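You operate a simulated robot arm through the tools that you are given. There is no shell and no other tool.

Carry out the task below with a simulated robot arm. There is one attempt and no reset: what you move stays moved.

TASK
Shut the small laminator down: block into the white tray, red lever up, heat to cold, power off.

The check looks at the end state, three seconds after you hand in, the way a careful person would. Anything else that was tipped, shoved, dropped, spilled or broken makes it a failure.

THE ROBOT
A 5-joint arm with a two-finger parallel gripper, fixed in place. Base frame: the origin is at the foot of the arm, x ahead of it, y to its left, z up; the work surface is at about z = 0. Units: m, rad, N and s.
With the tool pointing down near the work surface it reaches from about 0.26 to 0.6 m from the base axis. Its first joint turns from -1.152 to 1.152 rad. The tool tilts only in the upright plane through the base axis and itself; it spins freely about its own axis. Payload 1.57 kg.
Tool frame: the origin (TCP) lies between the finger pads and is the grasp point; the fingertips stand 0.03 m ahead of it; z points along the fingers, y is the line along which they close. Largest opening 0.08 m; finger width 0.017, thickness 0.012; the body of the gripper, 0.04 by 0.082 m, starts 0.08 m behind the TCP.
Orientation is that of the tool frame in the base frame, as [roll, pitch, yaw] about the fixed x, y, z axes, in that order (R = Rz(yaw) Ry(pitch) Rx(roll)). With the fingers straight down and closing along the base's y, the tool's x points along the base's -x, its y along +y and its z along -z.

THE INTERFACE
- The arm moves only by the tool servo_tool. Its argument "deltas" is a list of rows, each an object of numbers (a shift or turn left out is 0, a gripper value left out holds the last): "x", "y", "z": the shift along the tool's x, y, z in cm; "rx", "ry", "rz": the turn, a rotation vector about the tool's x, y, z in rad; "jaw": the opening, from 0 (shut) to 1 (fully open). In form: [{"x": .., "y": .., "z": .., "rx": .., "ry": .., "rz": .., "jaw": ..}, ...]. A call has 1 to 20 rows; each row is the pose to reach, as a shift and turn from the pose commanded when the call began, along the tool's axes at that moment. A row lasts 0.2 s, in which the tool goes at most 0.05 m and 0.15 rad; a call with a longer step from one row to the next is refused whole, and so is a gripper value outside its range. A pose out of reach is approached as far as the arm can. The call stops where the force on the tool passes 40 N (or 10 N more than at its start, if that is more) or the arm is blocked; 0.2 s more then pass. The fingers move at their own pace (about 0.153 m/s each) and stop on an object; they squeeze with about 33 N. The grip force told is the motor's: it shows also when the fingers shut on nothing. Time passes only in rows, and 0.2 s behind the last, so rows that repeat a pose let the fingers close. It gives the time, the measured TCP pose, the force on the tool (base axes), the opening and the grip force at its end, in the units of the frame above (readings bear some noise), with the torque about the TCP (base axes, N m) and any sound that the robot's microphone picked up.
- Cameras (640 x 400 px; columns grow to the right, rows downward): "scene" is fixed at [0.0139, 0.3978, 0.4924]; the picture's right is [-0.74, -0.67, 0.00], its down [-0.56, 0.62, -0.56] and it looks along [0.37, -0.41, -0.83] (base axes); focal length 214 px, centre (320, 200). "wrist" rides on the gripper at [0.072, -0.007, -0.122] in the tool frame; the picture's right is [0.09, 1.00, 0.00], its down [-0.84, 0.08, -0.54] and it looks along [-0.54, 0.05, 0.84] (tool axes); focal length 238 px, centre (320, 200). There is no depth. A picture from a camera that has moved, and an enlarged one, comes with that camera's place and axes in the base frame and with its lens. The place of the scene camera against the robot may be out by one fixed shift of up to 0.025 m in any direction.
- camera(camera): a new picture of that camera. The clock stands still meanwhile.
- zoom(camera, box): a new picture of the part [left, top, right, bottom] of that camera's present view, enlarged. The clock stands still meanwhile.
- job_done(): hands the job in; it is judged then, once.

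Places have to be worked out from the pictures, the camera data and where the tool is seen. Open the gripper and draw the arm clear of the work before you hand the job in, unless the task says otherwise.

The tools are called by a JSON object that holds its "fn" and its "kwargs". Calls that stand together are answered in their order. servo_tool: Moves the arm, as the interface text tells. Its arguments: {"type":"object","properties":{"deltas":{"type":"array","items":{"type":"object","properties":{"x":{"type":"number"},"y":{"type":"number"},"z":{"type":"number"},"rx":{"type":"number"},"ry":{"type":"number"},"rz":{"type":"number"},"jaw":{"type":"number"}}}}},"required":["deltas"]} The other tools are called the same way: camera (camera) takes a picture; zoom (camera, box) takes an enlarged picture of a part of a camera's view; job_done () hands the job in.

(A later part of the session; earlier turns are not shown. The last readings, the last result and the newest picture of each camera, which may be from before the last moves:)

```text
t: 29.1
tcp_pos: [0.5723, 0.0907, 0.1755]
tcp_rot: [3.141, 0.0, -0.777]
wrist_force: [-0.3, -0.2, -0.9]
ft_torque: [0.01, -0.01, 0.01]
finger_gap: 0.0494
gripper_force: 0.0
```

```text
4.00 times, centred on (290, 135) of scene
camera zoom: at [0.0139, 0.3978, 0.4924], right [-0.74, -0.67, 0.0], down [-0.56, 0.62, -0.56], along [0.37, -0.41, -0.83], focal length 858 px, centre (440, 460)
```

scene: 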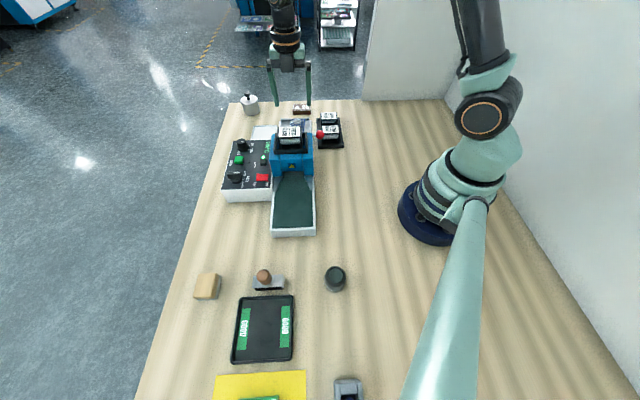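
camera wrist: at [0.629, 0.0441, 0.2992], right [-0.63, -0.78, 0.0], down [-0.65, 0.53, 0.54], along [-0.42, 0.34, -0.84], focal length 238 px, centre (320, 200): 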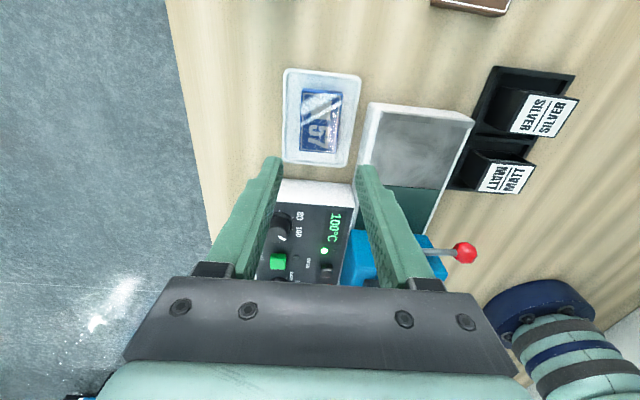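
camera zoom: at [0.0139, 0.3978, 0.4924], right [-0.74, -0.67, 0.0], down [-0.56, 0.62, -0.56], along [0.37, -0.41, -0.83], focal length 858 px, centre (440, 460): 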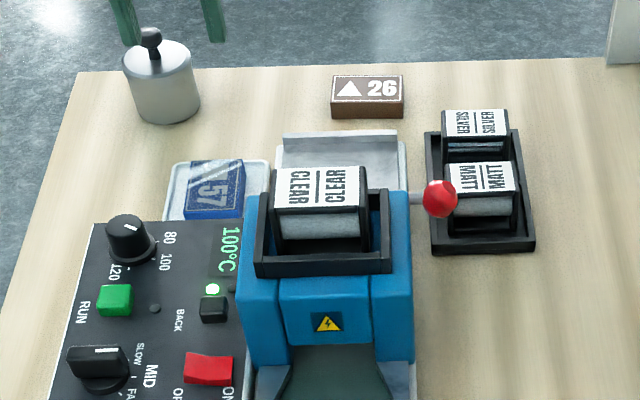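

Block 57 now rests in the white tray. Next the lever: I rise and move over the red ball, turning the wrist so the fingers close along the machine's feed axis and the camera faces the head from the lever side.

{"fn": "servo_tool", "kwargs": {"deltas": [{"z": -3, "jaw": 0.62}, {"z": -6, "rz": 0.1}, {"x": -1, "y": 2, "z": -9, "rz": 0.24}, {"x": -2.5, "y": 4, "z": -9, "rz": 0.38}, {"x": -4, "y": 6, "z": -9, "rz": 0.52}, {"x": -5.5, "y": 8.5, "z": -9, "rz": 0.66}, {"x": -7, "y": 11, "z": -9, "rz": 0.8}, {"x": -8.5, "y": 13.5, "z": -9, "rz": 0.94}, {"x": -10, "y": 16, "z": -9, "rz": 1.08}, {"x": -11.8, "y": 18.5, "z": -9, "rz": 1.22}, {"x": -11.8, "y": 18.5, "z": -9, "rz": 1.36}, {"x": -11.8, "y": 18.5, "z": -7, "rz": 1.5}, {"x": -11.8, "y": 18.5, "z": -5, "rz": 1.57}, {"x": -11.8, "y": 18.5, "z": -5, "rz": 1.57}]}}

{"fn": "camera", "kwargs": {"camera": "wrist"}}

{"fn": "zoom", "kwargs": {"camera": "scene", "box": [210, 85, 370, 185]}}

```text
t: 32.1
tcp_pos: [0.358, 0.041, 0.2239]
tcp_rot: [3.139, -0.001, -2.349]
wrist_force: [-0.5, 0.1, -0.6]
ft_torque: [-0.01, 0.03, -0.01]
finger_gap: 0.0496
gripper_force: 0.0
```

```text
taken
camera wrist: at [0.313, -0.0158, 0.3486], right [-0.77, 0.63, 0.0], down [0.53, 0.65, 0.54], along [0.34, 0.42, -0.84], focal length 238 px, centre (320, 200)
```

wrist: 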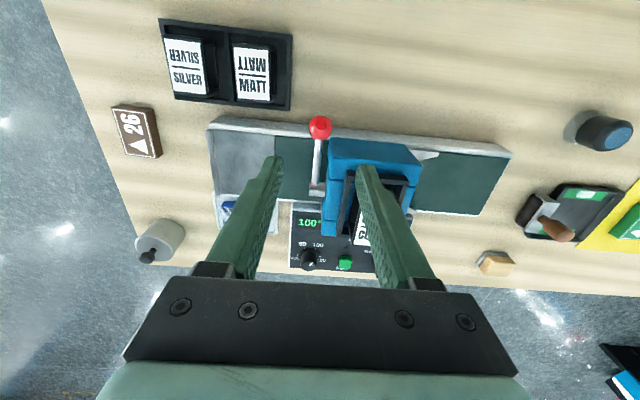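

```text
4.00 times, centred on (290, 135) of scene
camera zoom: at [0.0139, 0.3978, 0.4924], right [-0.74, -0.67, 0.0], down [-0.56, 0.62, -0.56], along [0.37, -0.41, -0.83], focal length 858 px, centre (440, 460)
```

zoom: 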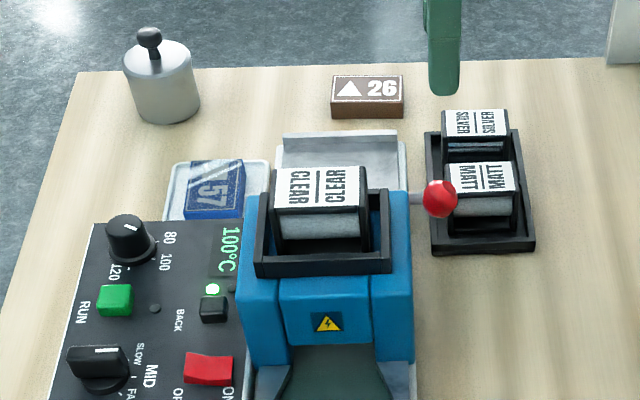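

{"fn": "zoom", "kwargs": {"camera": "wrist", "box": [270, 100, 430, 260]}}

```text
2.50 times, centred on (350, 180) of wrist
camera zoom: at [0.313, -0.0158, 0.3486], right [-0.77, 0.63, 0.0], down [0.53, 0.65, 0.54], along [0.34, 0.42, -0.84], focal length 596 px, centre (245, 250)
```

zoom: 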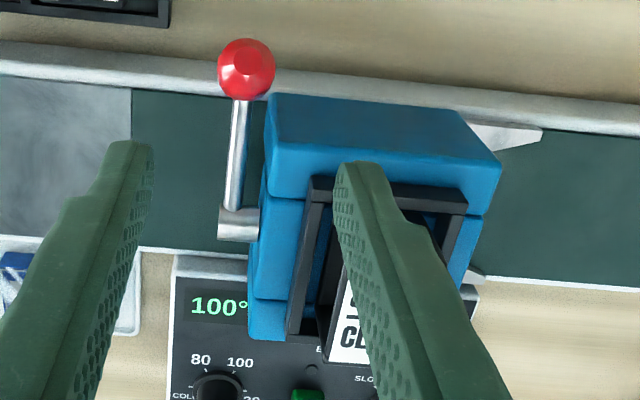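

Clear view: the ball is directly below the TCP, the head's top is about z 0.12, its side 2.4 cm beyond the ball, so there's room for the fingers. I descend so the tips reach about 1 cm below the ball's centre, and check before closing.

{"fn": "servo_tool", "kwargs": {"deltas": [{"z": 2}, {"z": 4}, {"z": 6}, {"z": 8}, {"z": 9}, {"z": 9}]}}

{"fn": "camera", "kwargs": {"camera": "wrist"}}

{"fn": "zoom", "kwargs": {"camera": "scene", "box": [250, 85, 370, 165]}}

```text
t: 33.5
tcp_pos: [0.359, 0.0416, 0.1347]
tcp_rot: [3.139, -0.004, -2.345]
wrist_force: [0.9, 0.7, -1.1]
ft_torque: [0.02, 0.01, -0.02]
finger_gap: 0.0495
gripper_force: 0.0
```

```text
taken
camera wrist: at [0.3133, -0.0156, 0.2593], right [-0.78, 0.63, 0.0], down [0.53, 0.65, 0.54], along [0.34, 0.42, -0.84], focal length 238 px, centre (320, 200)
```

wrist: 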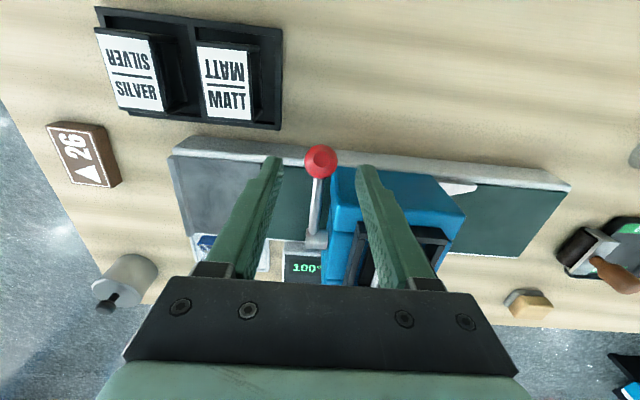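

```text
5.00 times, centred on (310, 125) of scene
camera zoom: at [0.0139, 0.3978, 0.4924], right [-0.74, -0.67, 0.0], down [-0.56, 0.62, -0.56], along [0.37, -0.41, -0.83], focal length 1072 px, centre (370, 575)
```

zoom: 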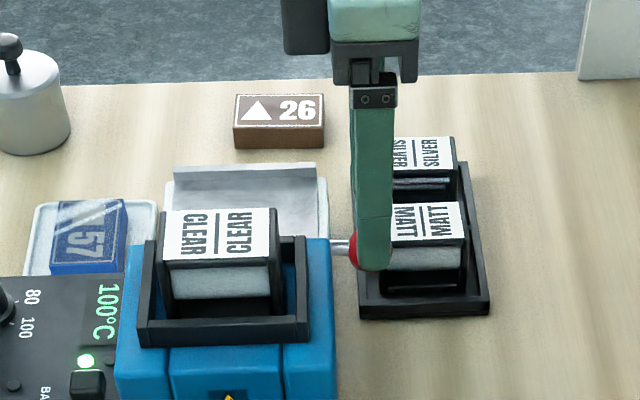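

The ball is between the fingers. I go down the last 2 cm and close on it.

{"fn": "servo_tool", "kwargs": {"deltas": [{"x": 0.1, "z": 0.7}, {"x": 0.15, "z": 1.4}, {"x": 0.15, "z": 1.95}, {"x": 0.15, "z": 1.95, "jaw": 0.45}, {"x": 0.15, "z": 1.95, "jaw": 0.25}, {"x": 0.15, "z": 1.95, "jaw": 0}, {"x": 0.15, "z": 1.95, "jaw": 0}, {"x": 0.15, "z": 1.95, "jaw": 0}]}}

{"fn": "zoom", "kwargs": {"camera": "wrist", "box": [240, 100, 400, 260]}}

{"fn": "zoom", "kwargs": {"camera": "scene", "box": [270, 95, 350, 155]}}

```text
t: 35.3
tcp_pos: [0.3568, 0.0405, 0.1172]
tcp_rot: [3.139, -0.002, -2.346]
wrist_force: [-3.1, 10.5, -1.6]
ft_torque: [0.15, 0.17, 0.0]
finger_gap: 0.0238
gripper_force: 36.5
```

```text
2.50 times, centred on (320, 180) of wrist
camera zoom: at [0.3117, -0.0166, 0.2396], right [-0.78, 0.63, 0.0], down [0.53, 0.65, 0.54], along [0.34, 0.42, -0.84], focal length 596 px, centre (320, 250)
```

zoom: 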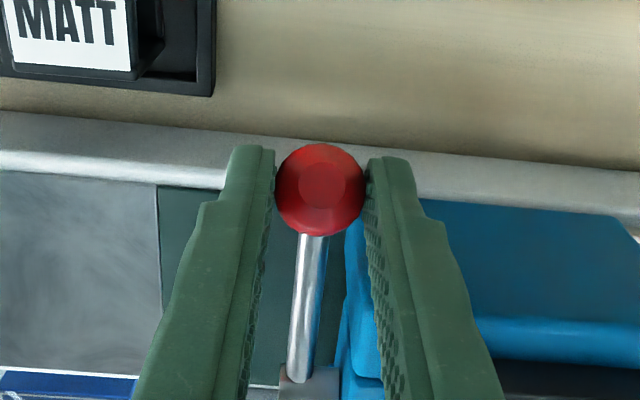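

```text
6.67 times, centred on (310, 125) of scene
camera zoom: at [0.0139, 0.3978, 0.4924], right [-0.74, -0.67, 0.0], down [-0.56, 0.62, -0.56], along [0.37, -0.41, -0.83], focal length 1430 px, centre (387, 700)
```

zoom: 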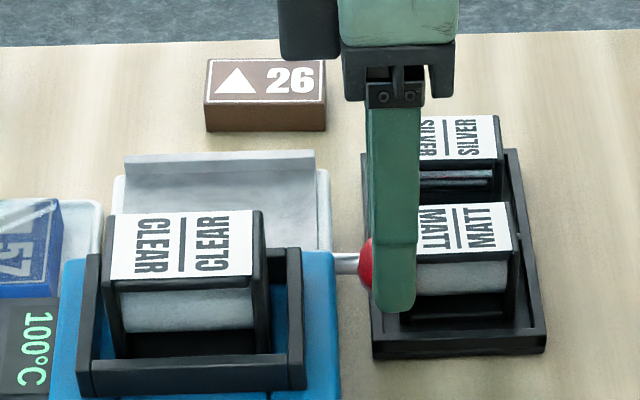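

The ball is held (2.4 cm) with a small side load, which I relieve by 1 mm. Now I raise the lever along its arc around the hub, in stages, watching force.

{"fn": "servo_tool", "kwargs": {"deltas": [{"y": 0.1, "z": -0.6, "jaw": 0}, {"x": -0.03, "y": 0.1, "z": -1.2, "jaw": 0}, {"x": -0.1, "y": 0.1, "z": -1.9, "jaw": 0}, {"x": -0.3, "y": 0.1, "z": -2.7, "jaw": 0}, {"x": -0.65, "y": 0.1, "z": -3.7, "jaw": 0}, {"x": -0.65, "y": 0.1, "z": -3.7, "jaw": 0}]}}

{"fn": "camera", "kwargs": {"camera": "wrist"}}

{"fn": "zoom", "kwargs": {"camera": "scene", "box": [270, 85, 350, 145]}}

```text
t: 36.7
tcp_pos: [0.3615, 0.0459, 0.1543]
tcp_rot: [-3.14, 0.001, -2.346]
wrist_force: [-0.8, 0.4, -0.1]
ft_torque: [-0.02, 0.06, -0.03]
finger_gap: 0.0
gripper_force: 21.1
```

```text
taken
camera wrist: at [0.3162, -0.0117, 0.2773], right [-0.78, 0.63, 0.0], down [0.53, 0.65, 0.54], along [0.34, 0.42, -0.84], focal length 238 px, centre (320, 200)
```

wrist: 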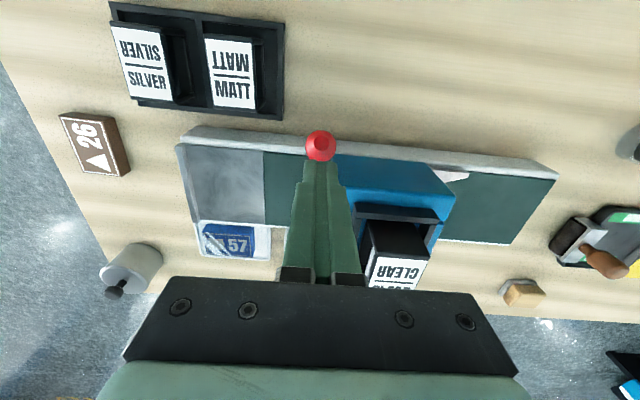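

```text
6.67 times, centred on (310, 115) of scene
camera zoom: at [0.0139, 0.3978, 0.4924], right [-0.74, -0.67, 0.0], down [-0.56, 0.62, -0.56], along [0.37, -0.41, -0.83], focal length 1430 px, centre (387, 767)
```

zoom: 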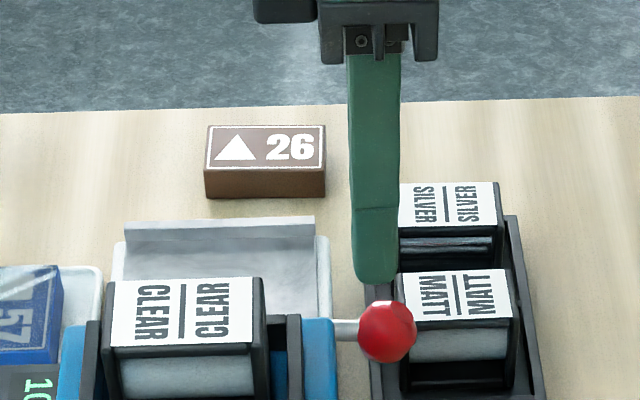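

It slipped off: the lever resists more than fingertip friction can hold, and it hasn't moved (ball at the same pixel as before). I'll tilt the tool outward so that one finger goes underneath the ball and lifts it positively. First I back off upward toward the base and turn the wrist.

{"fn": "servo_tool", "kwargs": {"deltas": [{"z": -2, "jaw": 0}, {"z": -4, "jaw": 0}, {"x": 1, "y": 0.7, "z": -6, "rz": -0.14, "jaw": 0.3}, {"x": 2, "y": 1.4, "z": -8, "rz": -0.28, "jaw": 0.5}, {"x": 3, "y": 2.1, "z": -8.6, "rz": -0.42, "jaw": 0.5}, {"x": 4, "y": 2.8, "z": -8.6, "rz": -0.56, "jaw": 0.5}, {"x": 5, "y": 3.6, "z": -8.6, "rz": -0.7, "jaw": 0.5}, {"x": 5, "y": 3.6, "z": -8.6, "rz": -0.84, "jaw": 0.5}, {"x": 5, "y": 3.6, "z": -8.6, "rz": -0.892, "jaw": 0.5}, {"x": 5, "y": 3.6, "z": -8.6, "rz": -0.892, "jaw": 0.5}]}}

```text
t: 38.9
tcp_pos: [0.3001, 0.0342, 0.2397]
tcp_rot: [3.14, -0.002, -1.452]
wrist_force: [0.3, 0.0, -0.9]
ft_torque: [-0.01, -0.01, 0.01]
finger_gap: 0.0401
gripper_force: 0.1
```

Now I tilt the tool outward about 50° in place, to see how far the arm can do it.

{"fn": "servo_tool", "kwargs": {"deltas": [{"rx": 0.13}, {"rx": 0.26}, {"rx": 0.39}, {"rx": 0.52}, {"rx": 0.65}, {"rx": 0.78}, {"rx": 0.9}, {"rx": 0.9}]}}

{"fn": "camera", "kwargs": {"camera": "wrist"}}

{"fn": "camera", "kwargs": {"camera": "scene"}}

```text
t: 40.7
tcp_pos: [0.3675, 0.0429, 0.2963]
tcp_rot: [-2.243, 0.0, -1.454]
wrist_force: [-0.3, -0.4, 0.6]
ft_torque: [0.0, 0.01, 0.0]
finger_gap: 0.0399
gripper_force: 0.1
out of reach, approached as far as the arm can: row 4, 5, 6, 7, 8
```

```text
taken
camera wrist: at [0.2854, -0.0395, 0.3791], right [-0.61, -0.16, -0.78], down [-0.57, 0.78, 0.28], along [0.56, 0.61, -0.56], focal length 238 px, centre (320, 200)
```

wrist: 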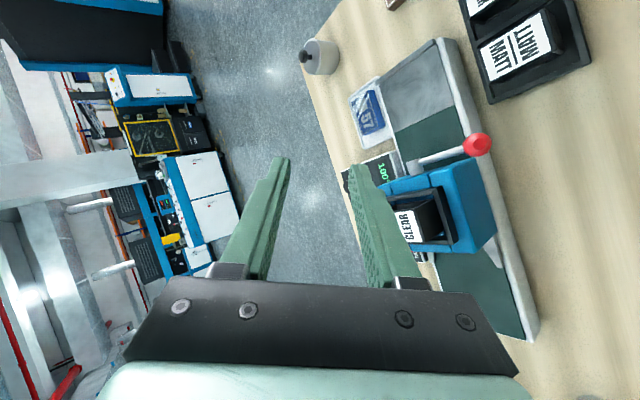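

```text
taken
```

scene: 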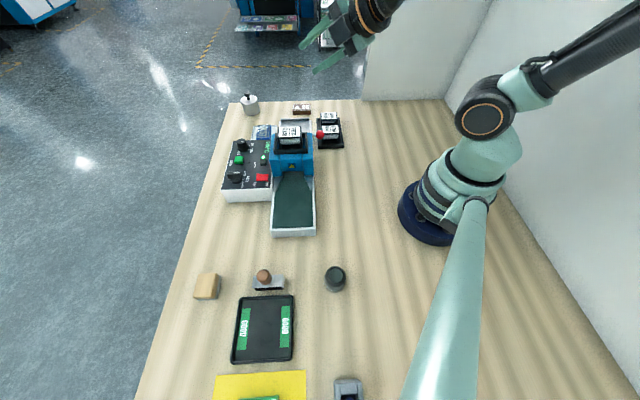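

The arm can reach that tilt only farther out and higher, so the hook from the base side isn't feasible down at the ball. I return to vertical and will retry the pinch deeper on the pads and much slower, reading the force the lever needs.

{"fn": "servo_tool", "kwargs": {"deltas": [{"rx": -0.13}, {"rx": -0.26}, {"rx": -0.39}, {"rx": -0.52}, {"rx": -0.65}, {"rx": -0.78}, {"rx": -0.9}, {"rx": -0.9}]}}

```text
t: 42.5
tcp_pos: [0.3687, 0.0438, 0.2966]
tcp_rot: [3.138, 0.0, -1.456]
wrist_force: [-0.3, 0.0, -0.1]
ft_torque: [0.01, 0.03, 0.0]
finger_gap: 0.0399
gripper_force: 0.0
```

{"fn": "servo_tool", "kwargs": {"deltas": [{"y": 0.5, "z": 1, "rz": 0.14, "jaw": 0.55}, {"y": 1.2, "z": 2.5, "rz": 0.28, "jaw": 0.55}, {"y": 1.2, "z": 4, "rz": 0.42}, {"y": 1.2, "z": 5.5, "rz": 0.56}, {"y": 1.2, "z": 7, "rz": 0.7}, {"y": 1.2, "z": 9, "rz": 0.84}, {"y": 1.2, "z": 11, "rz": 0.89}, {"y": 1.2, "z": 13, "rz": 0.89}, {"y": 1.2, "z": 14, "rz": 0.89}, {"y": 1.2, "z": 14, "rz": 0.89}]}}

{"fn": "zoom", "kwargs": {"camera": "wrist", "box": [240, 80, 400, 240]}}

```text
t: 44.7
tcp_pos: [0.3564, 0.042, 0.1573]
tcp_rot: [3.14, -0.002, -2.345]
wrist_force: [-1.3, -0.4, 0.1]
ft_torque: [-0.01, 0.02, 0.0]
finger_gap: 0.0441
gripper_force: 0.1
```

```text
2.50 times, centred on (320, 160) of wrist
camera zoom: at [0.311, -0.0146, 0.2805], right [-0.78, 0.63, 0.0], down [0.53, 0.65, 0.54], along [0.34, 0.42, -0.84], focal length 596 px, centre (320, 300)
```

zoom: 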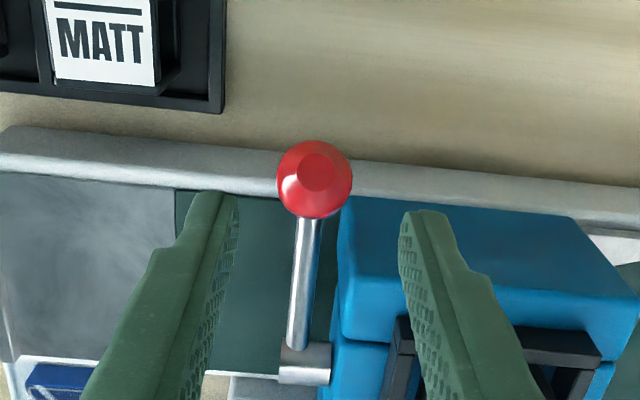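

The ball is 1.5 mm to the tool's −y, otherwise aligned. I correct, go down deeper (tips about 1.8 cm below the ball's centre) and close.

{"fn": "servo_tool", "kwargs": {"deltas": [{"y": -0.15, "z": 1.5}, {"y": -0.15, "z": 3}, {"y": -0.15, "z": 4.3}, {"y": -0.15, "z": 5.1}, {"y": -0.15, "z": 5.1}, {"y": -0.15, "z": 5.1, "jaw": 0.35}, {"y": -0.15, "z": 5.1, "jaw": 0.15}, {"y": -0.15, "z": 5.1, "jaw": 0}, {"y": -0.15, "z": 5.1, "jaw": 0}, {"y": -0.15, "z": 5.1, "jaw": 0}]}}

{"fn": "zoom", "kwargs": {"camera": "wrist", "box": [240, 100, 400, 260]}}

```text
t: 46.9
tcp_pos: [0.3583, 0.0413, 0.1068]
tcp_rot: [3.141, 0.0, -2.343]
wrist_force: [10.5, -11.4, -9.1]
ft_torque: [-0.5, 0.18, -0.03]
finger_gap: 0.0238
gripper_force: 35.8
```

```text
2.50 times, centred on (320, 180) of wrist
camera zoom: at [0.3121, -0.0157, 0.2294], right [-0.78, 0.63, 0.0], down [0.53, 0.65, 0.54], along [0.34, 0.42, -0.84], focal length 596 px, centre (320, 250)
```

zoom: 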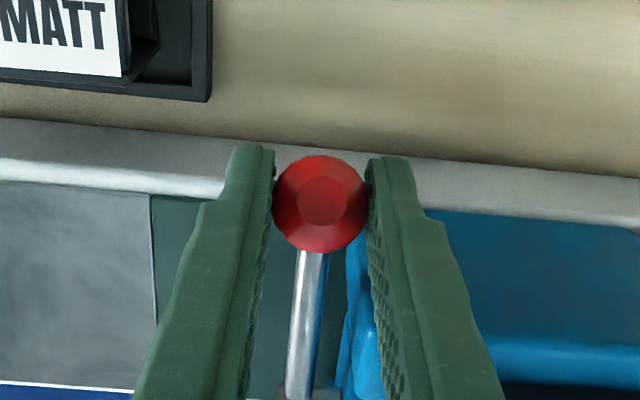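

Held again, ball well within the pads. I relieve the side load and lift slowly, 1 mm per row, then read the force.

{"fn": "servo_tool", "kwargs": {"deltas": [{"y": -0.08, "z": -0.1, "jaw": 0}, {"y": -0.1, "z": -0.2, "jaw": 0}, {"y": -0.1, "z": -0.3, "jaw": 0}, {"y": -0.1, "z": -0.4, "jaw": 0}, {"y": -0.1, "z": -0.5, "jaw": 0}]}}

{"fn": "zoom", "kwargs": {"camera": "wrist", "box": [240, 100, 400, 260]}}

```text
t: 48.1
tcp_pos: [0.3581, 0.0408, 0.1108]
tcp_rot: [3.139, -0.003, -2.342]
wrist_force: [5.3, 4.4, -12.7]
ft_torque: [-0.55, 0.52, 0.0]
finger_gap: 0.0239
gripper_force: 35.6
```

```text
2.50 times, centred on (320, 180) of wrist
camera zoom: at [0.3122, -0.0164, 0.2346], right [-0.78, 0.63, 0.0], down [0.53, 0.65, 0.54], along [0.34, 0.42, -0.84], focal length 596 px, centre (320, 250)
```

zoom: 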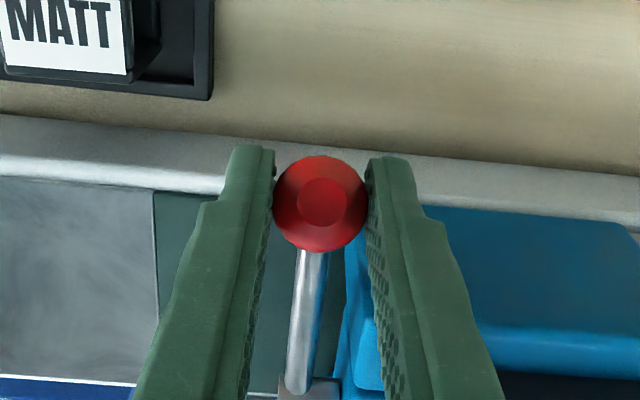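

It works: the lever is following with about 13 N of resistance. I continue slowly along the arc.

{"fn": "servo_tool", "kwargs": {"deltas": [{"x": -0.05, "z": -0.15, "jaw": 0}, {"x": -0.08, "z": -0.3, "jaw": 0}, {"x": -0.1, "z": -0.5, "jaw": 0}, {"x": -0.12, "z": -0.7, "jaw": 0}, {"x": -0.15, "z": -0.9, "jaw": 0}, {"x": -0.18, "z": -1.1, "jaw": 0}, {"x": -0.22, "z": -1.3, "jaw": 0}, {"x": -0.26, "z": -1.5, "jaw": 0}]}}

{"fn": "zoom", "kwargs": {"camera": "wrist", "box": [240, 100, 400, 260]}}

```text
t: 49.9
tcp_pos: [0.3591, 0.0422, 0.1255]
tcp_rot: [3.139, -0.002, -2.344]
wrist_force: [-7.7, -3.6, -11.2]
ft_torque: [-0.63, 0.78, 0.03]
finger_gap: 0.0239
gripper_force: 36.0
```

```text
2.50 times, centred on (320, 180) of wrist
camera zoom: at [0.3137, -0.0149, 0.2496], right [-0.78, 0.63, 0.0], down [0.53, 0.65, 0.54], along [0.34, 0.42, -0.84], focal length 596 px, centre (320, 250)
```

zoom: 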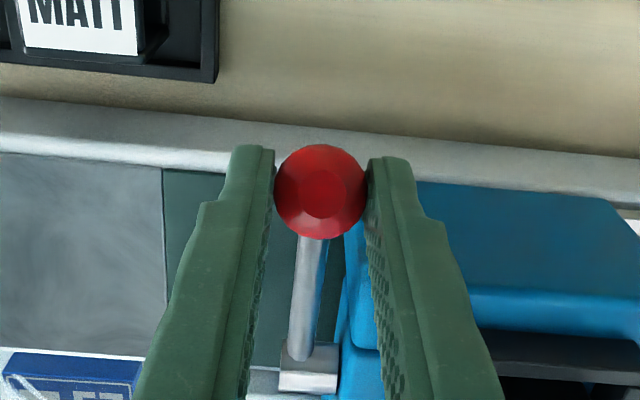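

The ball crept a few millimetres in the grip, with a side load telling me I moved inward too early. I correct outward by 1.5 mm and continue slowly upward.

{"fn": "servo_tool", "kwargs": {"deltas": [{"x": 0.15, "z": 0, "jaw": 0}, {"x": 0.17, "z": -0.15, "jaw": 0}, {"x": 0.15, "z": -0.3, "jaw": 0}, {"x": 0.12, "z": -0.45, "jaw": 0}, {"x": 0.08, "z": -0.6, "jaw": 0}, {"x": 0.04, "z": -0.75, "jaw": 0}, {"x": 0.0, "z": -0.9, "jaw": 0}, {"x": -0.05, "z": -1.05, "jaw": 0}]}}

{"fn": "zoom", "kwargs": {"camera": "wrist", "box": [240, 100, 400, 260]}}

{"fn": "zoom", "kwargs": {"camera": "scene", "box": [270, 85, 350, 145]}}

```text
t: 51.7
tcp_pos: [0.358, 0.0421, 0.1359]
tcp_rot: [3.137, -0.002, -2.345]
wrist_force: [-9.7, 2.9, -12.1]
ft_torque: [-0.61, 0.84, 0.02]
finger_gap: 0.024
gripper_force: 36.2
```

```text
2.50 times, centred on (320, 180) of wrist
camera zoom: at [0.3138, -0.0148, 0.26], right [-0.78, 0.63, 0.0], down [0.53, 0.65, 0.54], along [0.34, 0.42, -0.84], focal length 596 px, centre (320, 250)
```

zoom: 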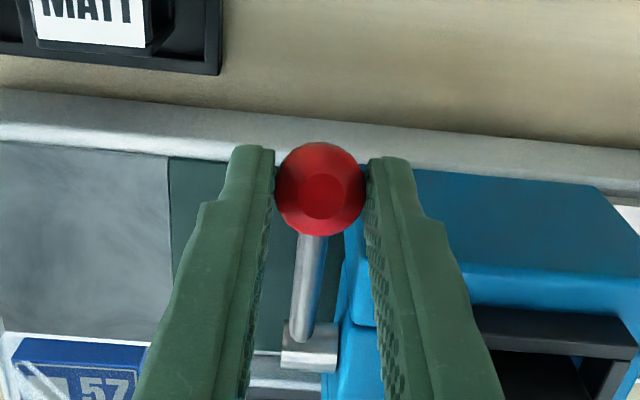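

```text
6.67 times, centred on (310, 115) of scene
camera zoom: at [0.014, 0.3977, 0.4924], right [-0.74, -0.67, 0.0], down [-0.56, 0.62, -0.56], along [0.37, -0.41, -0.83], focal length 1430 px, centre (387, 767)
```

zoom: 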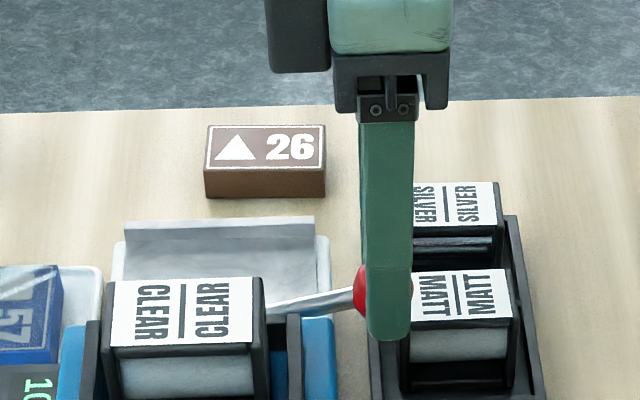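

The lever has risen to roughly 15°, with the ball slowly slipping toward the tips. I release briefly in place to see whether the lever stays where it is.

{"fn": "servo_tool", "kwargs": {"deltas": [{"jaw": 0.45}, {"jaw": 0.5}, {"jaw": 0.5}]}}

{"fn": "zoom", "kwargs": {"camera": "wrist", "box": [240, 100, 400, 260]}}

{"fn": "zoom", "kwargs": {"camera": "scene", "box": [270, 85, 350, 145]}}

```text
t: 52.5
tcp_pos: [0.3594, 0.0425, 0.1379]
tcp_rot: [-3.141, -0.001, -2.344]
wrist_force: [0.4, -0.2, -0.4]
ft_torque: [-0.03, 0.0, 0.01]
finger_gap: 0.0401
gripper_force: 0.1
```

```text
2.50 times, centred on (320, 180) of wrist
camera zoom: at [0.3146, -0.0143, 0.2605], right [-0.78, 0.63, 0.0], down [0.53, 0.65, 0.54], along [0.34, 0.42, -0.84], focal length 596 px, centre (320, 250)
```

zoom: 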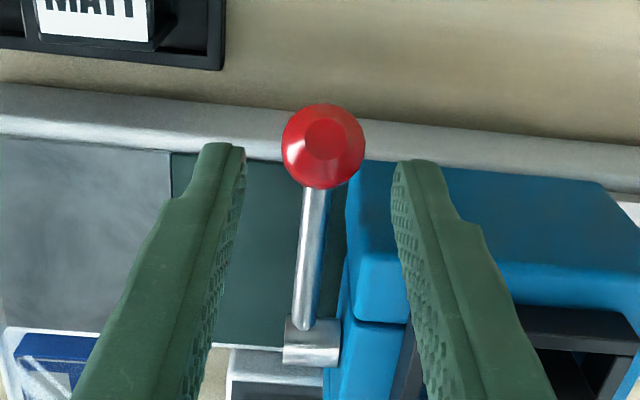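

```text
6.67 times, centred on (310, 115) of scene
camera zoom: at [0.0139, 0.3978, 0.4924], right [-0.74, -0.67, 0.0], down [-0.56, 0.62, -0.56], along [0.37, -0.41, -0.83], focal length 1430 px, centre (387, 767)
```

zoom: 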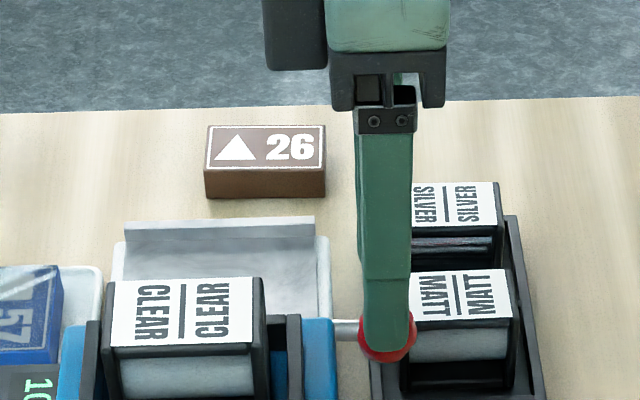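

It springs back down when released, so it needs one continuous swing past its middle, and friction creep limits time. I regrip deeper (tips about 2.6 cm below the ball's centre) for more slip margin.

{"fn": "servo_tool", "kwargs": {"deltas": [{"x": 0.15, "z": 1.3, "jaw": 0.5}, {"x": 0.15, "z": 2.6, "jaw": 0.5}, {"x": 0.15, "z": 4.0, "jaw": 0.5}, {"x": 0.15, "z": 4.0, "jaw": 0.5}, {"x": 0.15, "z": 4.0, "jaw": 0.3}, {"x": 0.15, "z": 4.0, "jaw": 0}, {"x": 0.15, "z": 4.0, "jaw": 0}, {"x": 0.15, "z": 4.0, "jaw": 0}]}}

{"fn": "zoom", "kwargs": {"camera": "wrist", "box": [240, 100, 400, 260]}}

```text
t: 54.3
tcp_pos: [0.3582, 0.0407, 0.0974]
tcp_rot: [3.137, -0.004, -2.342]
wrist_force: [-11.0, 18.8, -1.0]
ft_torque: [-0.05, 0.15, 0.01]
finger_gap: 0.0242
gripper_force: 35.1
```

```text
2.50 times, centred on (320, 180) of wrist
camera zoom: at [0.3135, -0.0153, 0.2203], right [-0.78, 0.63, 0.0], down [0.53, 0.65, 0.54], along [0.34, 0.42, -0.84], focal length 596 px, centre (320, 250)
```

zoom: 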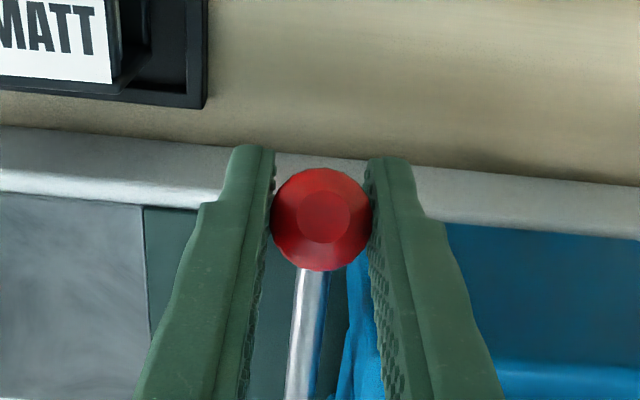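

Good deep hold; a 1.4 mm shift along +y should remove the side load. Now one continuous swing along the arc to about 50°.

{"fn": "servo_tool", "kwargs": {"deltas": [{"y": 0.14, "z": -0.1, "jaw": 0}, {"x": 0.0, "y": 0.14, "z": -0.35, "jaw": 0}, {"x": 0.02, "y": 0.14, "z": -0.67, "jaw": 0}, {"x": 0.02, "y": 0.14, "z": -0.98, "jaw": 0}, {"x": 0.0, "y": 0.14, "z": -1.3, "jaw": 0}, {"x": -0.03, "y": 0.14, "z": -1.62, "jaw": 0}, {"x": -0.08, "y": 0.14, "z": -1.95, "jaw": 0}, {"x": -0.14, "y": 0.14, "z": -2.27, "jaw": 0}, {"x": -0.22, "y": 0.14, "z": -2.58, "jaw": 0}, {"x": -0.31, "y": 0.14, "z": -2.9, "jaw": 0}, {"x": -0.41, "y": 0.14, "z": -3.2, "jaw": 0}, {"x": -0.53, "y": 0.14, "z": -3.55, "jaw": 0}, {"x": -0.69, "y": 0.14, "z": -3.95, "jaw": 0}, {"x": -0.86, "y": 0.14, "z": -4.3, "jaw": 0}, {"x": -1.05, "y": 0.14, "z": -4.7, "jaw": 0}, {"x": -1.26, "y": 0.14, "z": -5.1, "jaw": 0}, {"x": -1.5, "y": 0.14, "z": -5.45, "jaw": 0}, {"x": -1.75, "y": 0.14, "z": -5.8, "jaw": 0}, {"x": -2.0, "y": 0.14, "z": -6.1, "jaw": 0}, {"x": -2.27, "y": 0.14, "z": -6.35, "jaw": 0}]}}

{"fn": "zoom", "kwargs": {"camera": "wrist", "box": [240, 100, 400, 260]}}

{"fn": "zoom", "kwargs": {"camera": "scene", "box": [260, 70, 350, 145]}}

```text
t: 58.2
tcp_pos: [0.3714, 0.0547, 0.1544]
tcp_rot: [3.141, 0.0, -2.347]
wrist_force: [1.3, -3.7, -3.0]
ft_torque: [0.13, -0.3, 0.04]
finger_gap: 0.0239
gripper_force: 36.2
stopped in row 19: the force on the tool passed its limit at 42 N (the readings are from after the stop); the commanded pose is now the measured one
```

```text
2.50 times, centred on (320, 180) of wrist
camera zoom: at [0.3255, -0.002, 0.279], right [-0.77, 0.63, 0.0], down [0.53, 0.65, 0.54], along [0.34, 0.42, -0.84], focal length 596 px, centre (320, 250)
```

zoom: 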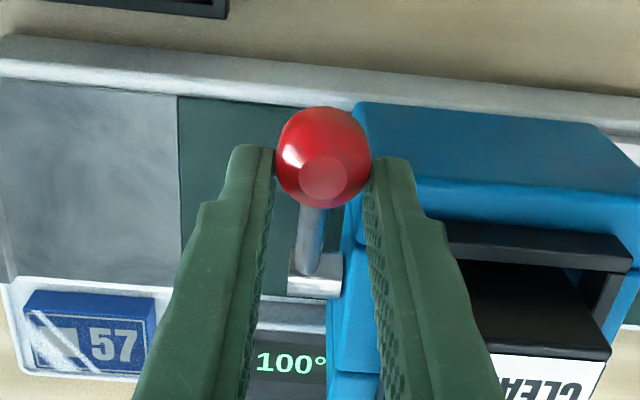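

```text
5.33 times, centred on (305, 108) of scene
camera zoom: at [0.0139, 0.3978, 0.4924], right [-0.74, -0.67, 0.0], down [-0.56, 0.62, -0.56], along [0.37, -0.41, -0.83], focal length 1144 px, centre (400, 693)
```

zoom: 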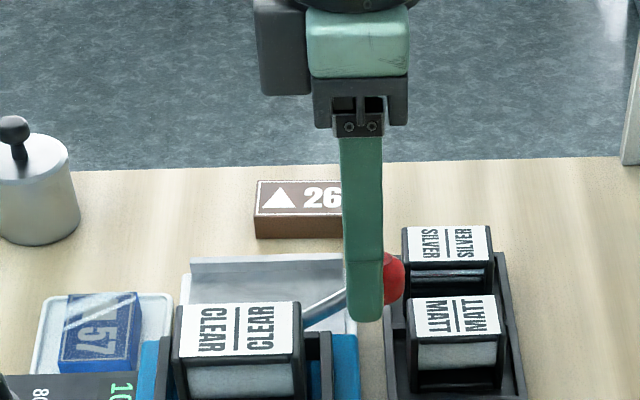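

The lever is at about 30° but my tool ran ~1 cm ahead inward and a fingertip probably touched the head's edge (42 N). The ball is still held; I recentre outward while lifting further, keeping the inward motion lagging.

{"fn": "servo_tool", "kwargs": {"deltas": [{"x": 0.25, "z": -0.3, "jaw": 0}, {"x": 0.45, "z": -0.6, "jaw": 0}, {"x": 0.5, "z": -0.95, "jaw": 0}, {"x": 0.4, "z": -1.25, "jaw": 0}, {"x": 0.25, "z": -1.5, "jaw": 0}]}}

{"fn": "zoom", "kwargs": {"camera": "wrist", "box": [240, 100, 400, 260]}}

{"fn": "zoom", "kwargs": {"camera": "scene", "box": [260, 70, 350, 145]}}

```text
t: 59.4
tcp_pos: [0.3688, 0.0525, 0.1707]
tcp_rot: [3.14, -0.001, -2.348]
wrist_force: [-0.4, 0.5, 1.0]
ft_torque: [0.01, 0.02, -0.01]
finger_gap: 0.0
gripper_force: 21.3
```

```text
2.50 times, centred on (320, 180) of wrist
camera zoom: at [0.3234, -0.0035, 0.295], right [-0.78, 0.63, 0.0], down [0.53, 0.65, 0.54], along [0.34, 0.42, -0.84], focal length 596 px, centre (320, 250)
```

zoom: 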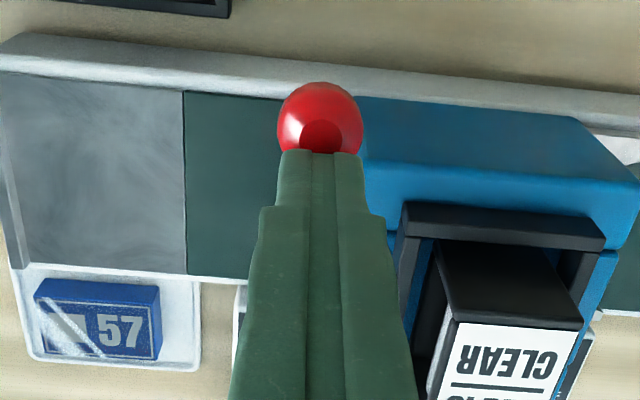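

```text
5.33 times, centred on (305, 108) of scene
camera zoom: at [0.0139, 0.3978, 0.4924], right [-0.74, -0.67, 0.0], down [-0.56, 0.62, -0.56], along [0.37, -0.41, -0.83], focal length 1144 px, centre (400, 693)
```

zoom: 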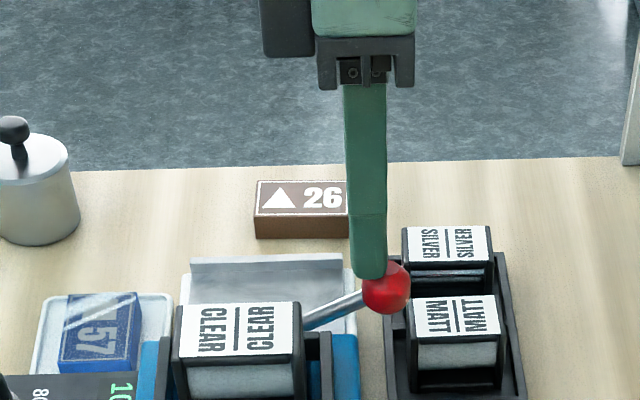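

The fingers slipped off again, yet the lever still shows about 25° up in this instant. I wait one row to see whether it stays or sinks.

{"fn": "servo_tool", "kwargs": {"deltas": [{"z": 0, "jaw": 0}]}}

{"fn": "zoom", "kwargs": {"camera": "scene", "box": [260, 70, 350, 145]}}

{"fn": "zoom", "kwargs": {"camera": "wrist", "box": [240, 80, 400, 240]}}

```text
t: 59.8
tcp_pos: [0.3687, 0.0534, 0.1718]
tcp_rot: [-3.141, -0.002, -2.348]
wrist_force: [-0.7, -0.2, 1.6]
ft_torque: [-0.02, 0.0, 0.01]
finger_gap: 0.0
gripper_force: 21.3
```

```text
5.33 times, centred on (305, 108) of scene
camera zoom: at [0.0139, 0.3978, 0.4924], right [-0.74, -0.67, 0.0], down [-0.56, 0.62, -0.56], along [0.37, -0.41, -0.83], focal length 1144 px, centre (400, 693)
```

zoom: 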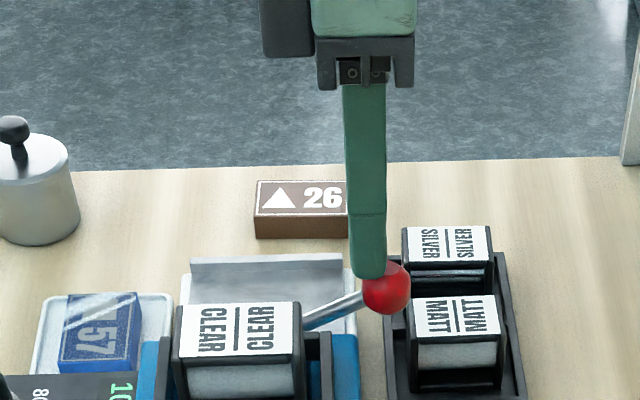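

```text
2.50 times, centred on (320, 160) of wrist
camera zoom: at [0.3236, -0.0035, 0.2947], right [-0.78, 0.63, 0.0], down [0.53, 0.65, 0.54], along [0.34, 0.42, -0.84], focal length 596 px, centre (320, 300)
```

zoom: 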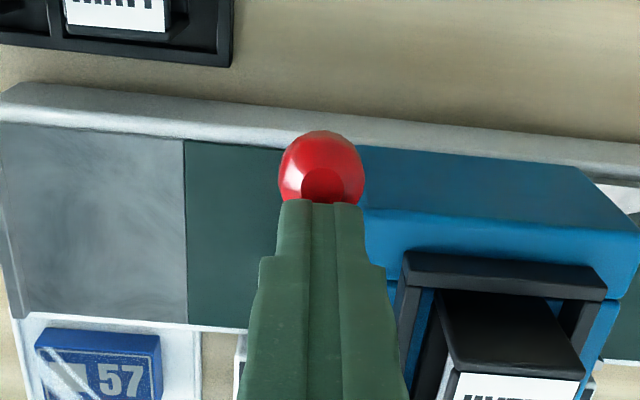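

The lever now stays by itself at roughly 24–28° after I stalled at 42 N there, so it looks like it snapped over to its upper stop. To verify, I regrip the ball and pull gently further up to see whether it is really at the end of travel.

{"fn": "servo_tool", "kwargs": {"deltas": [{"z": -0.5, "jaw": 0.3}, {"x": 0.5, "z": -0.5, "jaw": 0.5}, {"x": 0.88, "z": 0, "jaw": 0.5}, {"x": 0.88, "z": 1.2, "jaw": 0.5}, {"x": 0.88, "z": 2.4, "jaw": 0.5}, {"x": 0.88, "z": 3.0, "jaw": 0.5}, {"x": 0.88, "z": 3.0, "jaw": 0.5}]}}

{"fn": "zoom", "kwargs": {"camera": "wrist", "box": [240, 80, 400, 240]}}

{"fn": "zoom", "kwargs": {"camera": "scene", "box": [260, 70, 350, 145]}}

```text
t: 61.4
tcp_pos: [0.3631, 0.0465, 0.14]
tcp_rot: [3.14, -0.001, -2.346]
wrist_force: [0.3, 0.2, 0.0]
ft_torque: [-0.03, -0.01, 0.01]
finger_gap: 0.04
gripper_force: 0.0
```

```text
2.50 times, centred on (320, 160) of wrist
camera zoom: at [0.3171, -0.0096, 0.2639], right [-0.78, 0.63, 0.0], down [0.53, 0.65, 0.54], along [0.34, 0.42, -0.84], focal length 596 px, centre (320, 300)
```

zoom: 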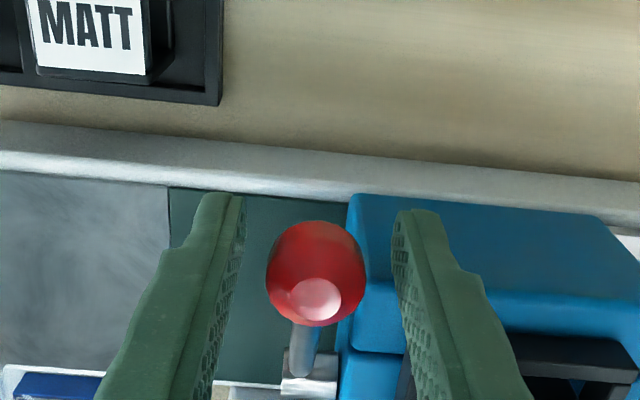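

```text
5.33 times, centred on (305, 108) of scene
camera zoom: at [0.0139, 0.3978, 0.4924], right [-0.74, -0.67, 0.0], down [-0.56, 0.62, -0.56], along [0.37, -0.41, -0.83], focal length 1144 px, centre (400, 693)
```

zoom: 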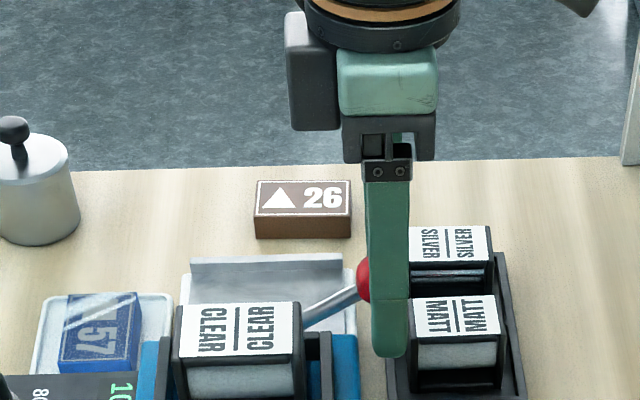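

The ball reads about 30° and is steady. I close gently on it and tug up a few millimetres to feel for the stop.

{"fn": "servo_tool", "kwargs": {"deltas": [{"jaw": 0.3}, {"jaw": 0}, {"jaw": 0}, {"z": -0.1, "jaw": 0}, {"x": -0.03, "z": -0.2, "jaw": 0}, {"x": -0.1, "z": -0.35, "jaw": 0}, {"x": -0.17, "z": -0.5, "jaw": 0}]}}

{"fn": "zoom", "kwargs": {"camera": "wrist", "box": [240, 80, 400, 240]}}

{"fn": "zoom", "kwargs": {"camera": "scene", "box": [260, 70, 350, 145]}}

```text
t: 63.0
tcp_pos: [0.3642, 0.0476, 0.1464]
tcp_rot: [3.141, -0.004, -2.349]
wrist_force: [11.4, -25.7, -20.2]
ft_torque: [-0.29, -0.01, -0.13]
finger_gap: 0.024
gripper_force: 35.7
```

```text
2.50 times, centred on (320, 160) of wrist
camera zoom: at [0.3183, -0.0094, 0.269], right [-0.77, 0.63, 0.0], down [0.53, 0.65, 0.54], along [0.34, 0.42, -0.84], focal length 596 px, centre (320, 300)
```

zoom: 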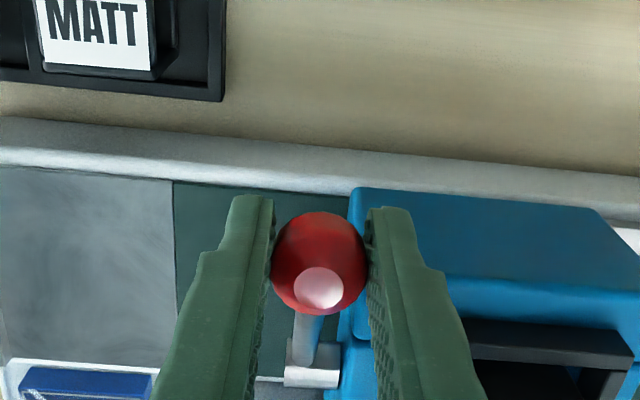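

```text
5.33 times, centred on (305, 108) of scene
camera zoom: at [0.014, 0.3977, 0.4924], right [-0.74, -0.67, 0.0], down [-0.56, 0.62, -0.56], along [0.37, -0.41, -0.83], focal length 1144 px, centre (400, 693)
```

zoom: 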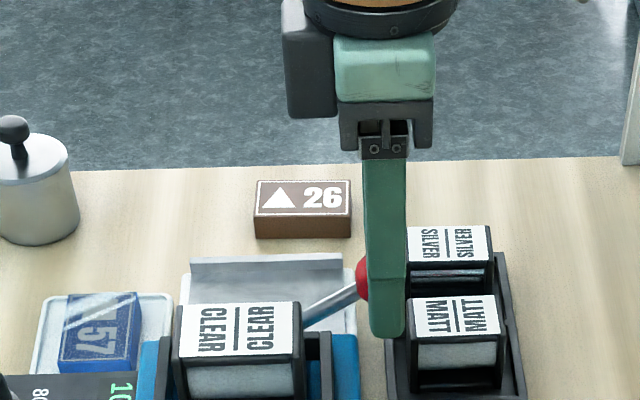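

The pull built up to 20 N with the lever unmoved, so it is at its upper stop. I release, rise clear and confirm it stays.

{"fn": "servo_tool", "kwargs": {"deltas": [{"z": 0.2, "jaw": 0.2}, {"z": 0.2, "jaw": 0.5}, {"z": 0.2, "jaw": 0.5}, {"z": -1.5, "jaw": 0.5}, {"z": -4, "jaw": 0.5}, {"z": -7, "jaw": 0.5}, {"z": -10, "jaw": 0.5}, {"z": -13, "jaw": 0.5}]}}

{"fn": "camera", "kwargs": {"camera": "wrist"}}

{"fn": "zoom", "kwargs": {"camera": "scene", "box": [210, 90, 360, 200]}}

```text
t: 64.8
tcp_pos: [0.3649, 0.0469, 0.2763]
tcp_rot: [3.14, -0.001, -2.348]
wrist_force: [-0.1, -0.5, 0.5]
ft_torque: [0.02, 0.0, -0.03]
finger_gap: 0.0401
gripper_force: 0.0
```

```text
taken
camera wrist: at [0.3187, -0.0088, 0.3999], right [-0.78, 0.63, 0.0], down [0.53, 0.65, 0.54], along [0.34, 0.42, -0.84], focal length 238 px, centre (320, 200)
```

wrist: 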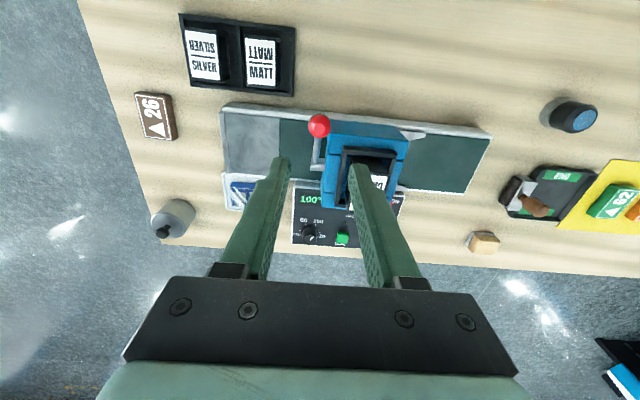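

```text
3.64 times, centred on (285, 145) of scene
camera zoom: at [0.0139, 0.3978, 0.4924], right [-0.74, -0.67, 0.0], down [-0.56, 0.62, -0.56], along [0.37, -0.41, -0.83], focal length 780 px, centre (447, 400)
```

zoom: 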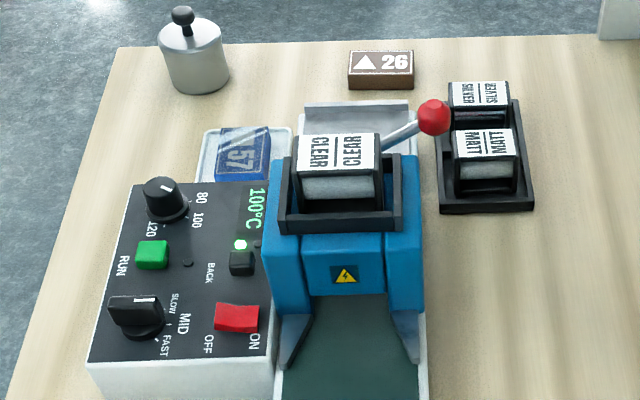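

Lever is up and steady, block still in the tray. Next the heat knob, around (0.515, 0.203, 0.07): I move above the panel to look at it closely.

{"fn": "servo_tool", "kwargs": {"deltas": [{"x": -3, "jaw": 0.8}, {"x": -6.5}, {"x": -10.5}, {"x": -14.5}, {"x": -18}, {"x": -20, "y": 0.2}, {"x": -20, "y": 0.2, "z": 3}, {"x": -20, "y": 0.2, "z": 6}, {"x": -20, "y": 0.2, "z": 6}]}}

{"fn": "camera", "kwargs": {"camera": "wrist"}}

{"fn": "zoom", "kwargs": {"camera": "wrist", "box": [220, 80, 420, 240]}}

```text
t: 66.8
tcp_pos: [0.5031, 0.1923, 0.216]
tcp_rot: [-3.141, -0.002, -2.347]
wrist_force: [-1.2, 0.2, 1.2]
ft_torque: [0.01, -0.01, 0.0]
finger_gap: 0.0639
gripper_force: 0.1
```

```text
taken
camera wrist: at [0.4574, 0.1359, 0.3388], right [-0.78, 0.63, 0.0], down [0.53, 0.65, 0.54], along [0.34, 0.42, -0.84], focal length 238 px, centre (320, 200)
```

wrist: 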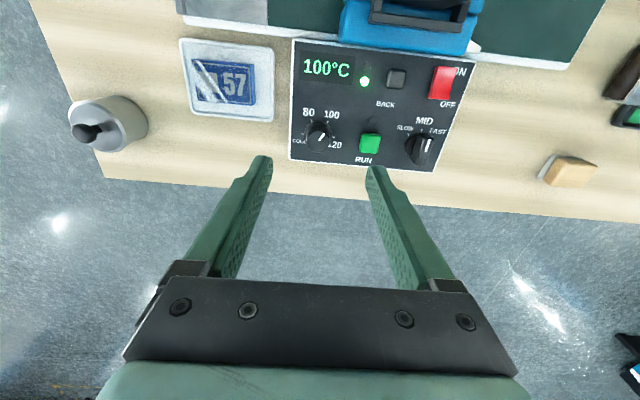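

```text
2.50 times, centred on (320, 160) of wrist
camera zoom: at [0.4574, 0.1359, 0.3388], right [-0.78, 0.63, 0.0], down [0.53, 0.65, 0.54], along [0.34, 0.42, -0.84], focal length 596 px, centre (320, 300)
```

zoom: 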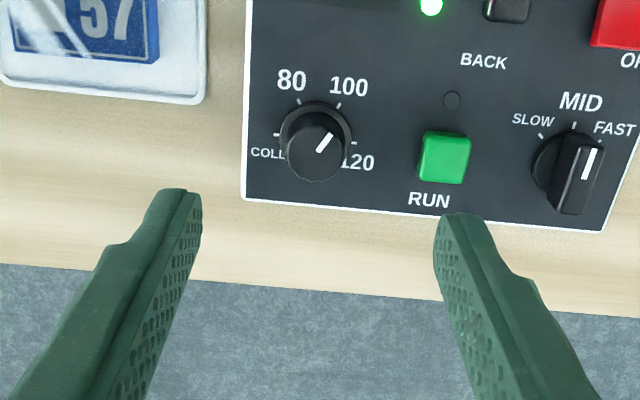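

Now I can read it: COLD – 80 – 100 – 120 run clockwise, the pointer stands at 100, so COLD is about 140° counter-clockwise. The knob's centre computes to (0.513, 0.201), top near z 0.087. I centre over it and come partway down.

{"fn": "servo_tool", "kwargs": {"deltas": [{"x": -0.6, "y": -0.1, "z": 1.5, "jaw": 0.6}, {"x": -1.27, "y": -0.1, "z": 3, "jaw": 0.6}, {"x": -1.27, "y": -0.1, "z": 5, "jaw": 0.6}, {"x": -1.27, "y": -0.1, "z": 7, "jaw": 0.6}, {"x": -1.27, "y": -0.1, "z": 8, "jaw": 0.6}, {"x": -1.27, "y": -0.1, "z": 8, "jaw": 0.6}]}}

{"fn": "camera", "kwargs": {"camera": "wrist"}}

{"fn": "zoom", "kwargs": {"camera": "wrist", "box": [220, 60, 420, 220]}}

{"fn": "zoom", "kwargs": {"camera": "scene", "box": [210, 110, 310, 200]}}

```text
t: 68.2
tcp_pos: [0.5126, 0.2002, 0.1351]
tcp_rot: [3.14, -0.004, -2.348]
wrist_force: [-0.1, -0.4, -0.2]
ft_torque: [-0.02, 0.01, 0.0]
finger_gap: 0.0479
gripper_force: 0.0
```

```text
taken
camera wrist: at [0.4668, 0.1444, 0.2584], right [-0.78, 0.63, 0.0], down [0.53, 0.65, 0.54], along [0.34, 0.42, -0.84], focal length 238 px, centre (320, 200)
```

wrist: 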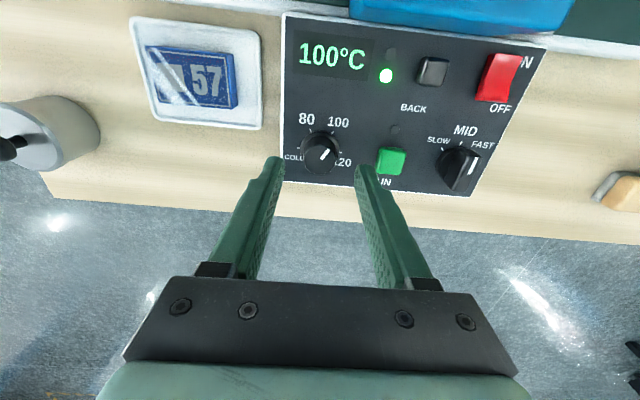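

```text
2.50 times, centred on (320, 140) of wrist
camera zoom: at [0.4668, 0.1444, 0.2584], right [-0.78, 0.63, 0.0], down [0.53, 0.65, 0.54], along [0.34, 0.42, -0.84], focal length 596 px, centre (320, 350)
```

zoom: 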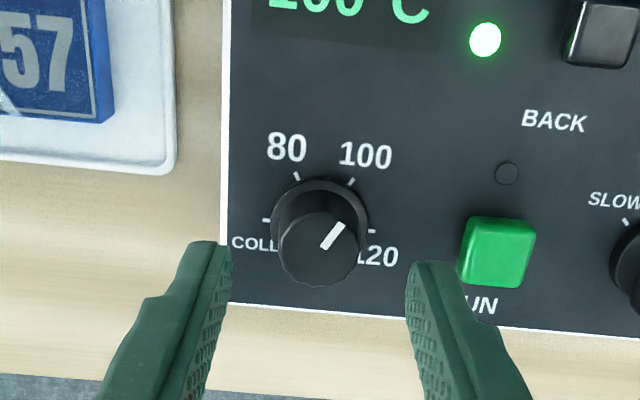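

```text
4.44 times, centred on (260, 155) of scene
camera zoom: at [0.0139, 0.3978, 0.4924], right [-0.74, -0.67, 0.0], down [-0.56, 0.62, -0.56], along [0.37, -0.41, -0.83], focal length 953 px, centre (587, 400)
```

zoom: 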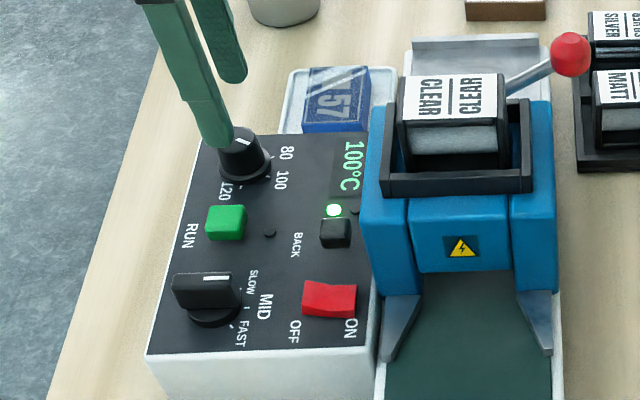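

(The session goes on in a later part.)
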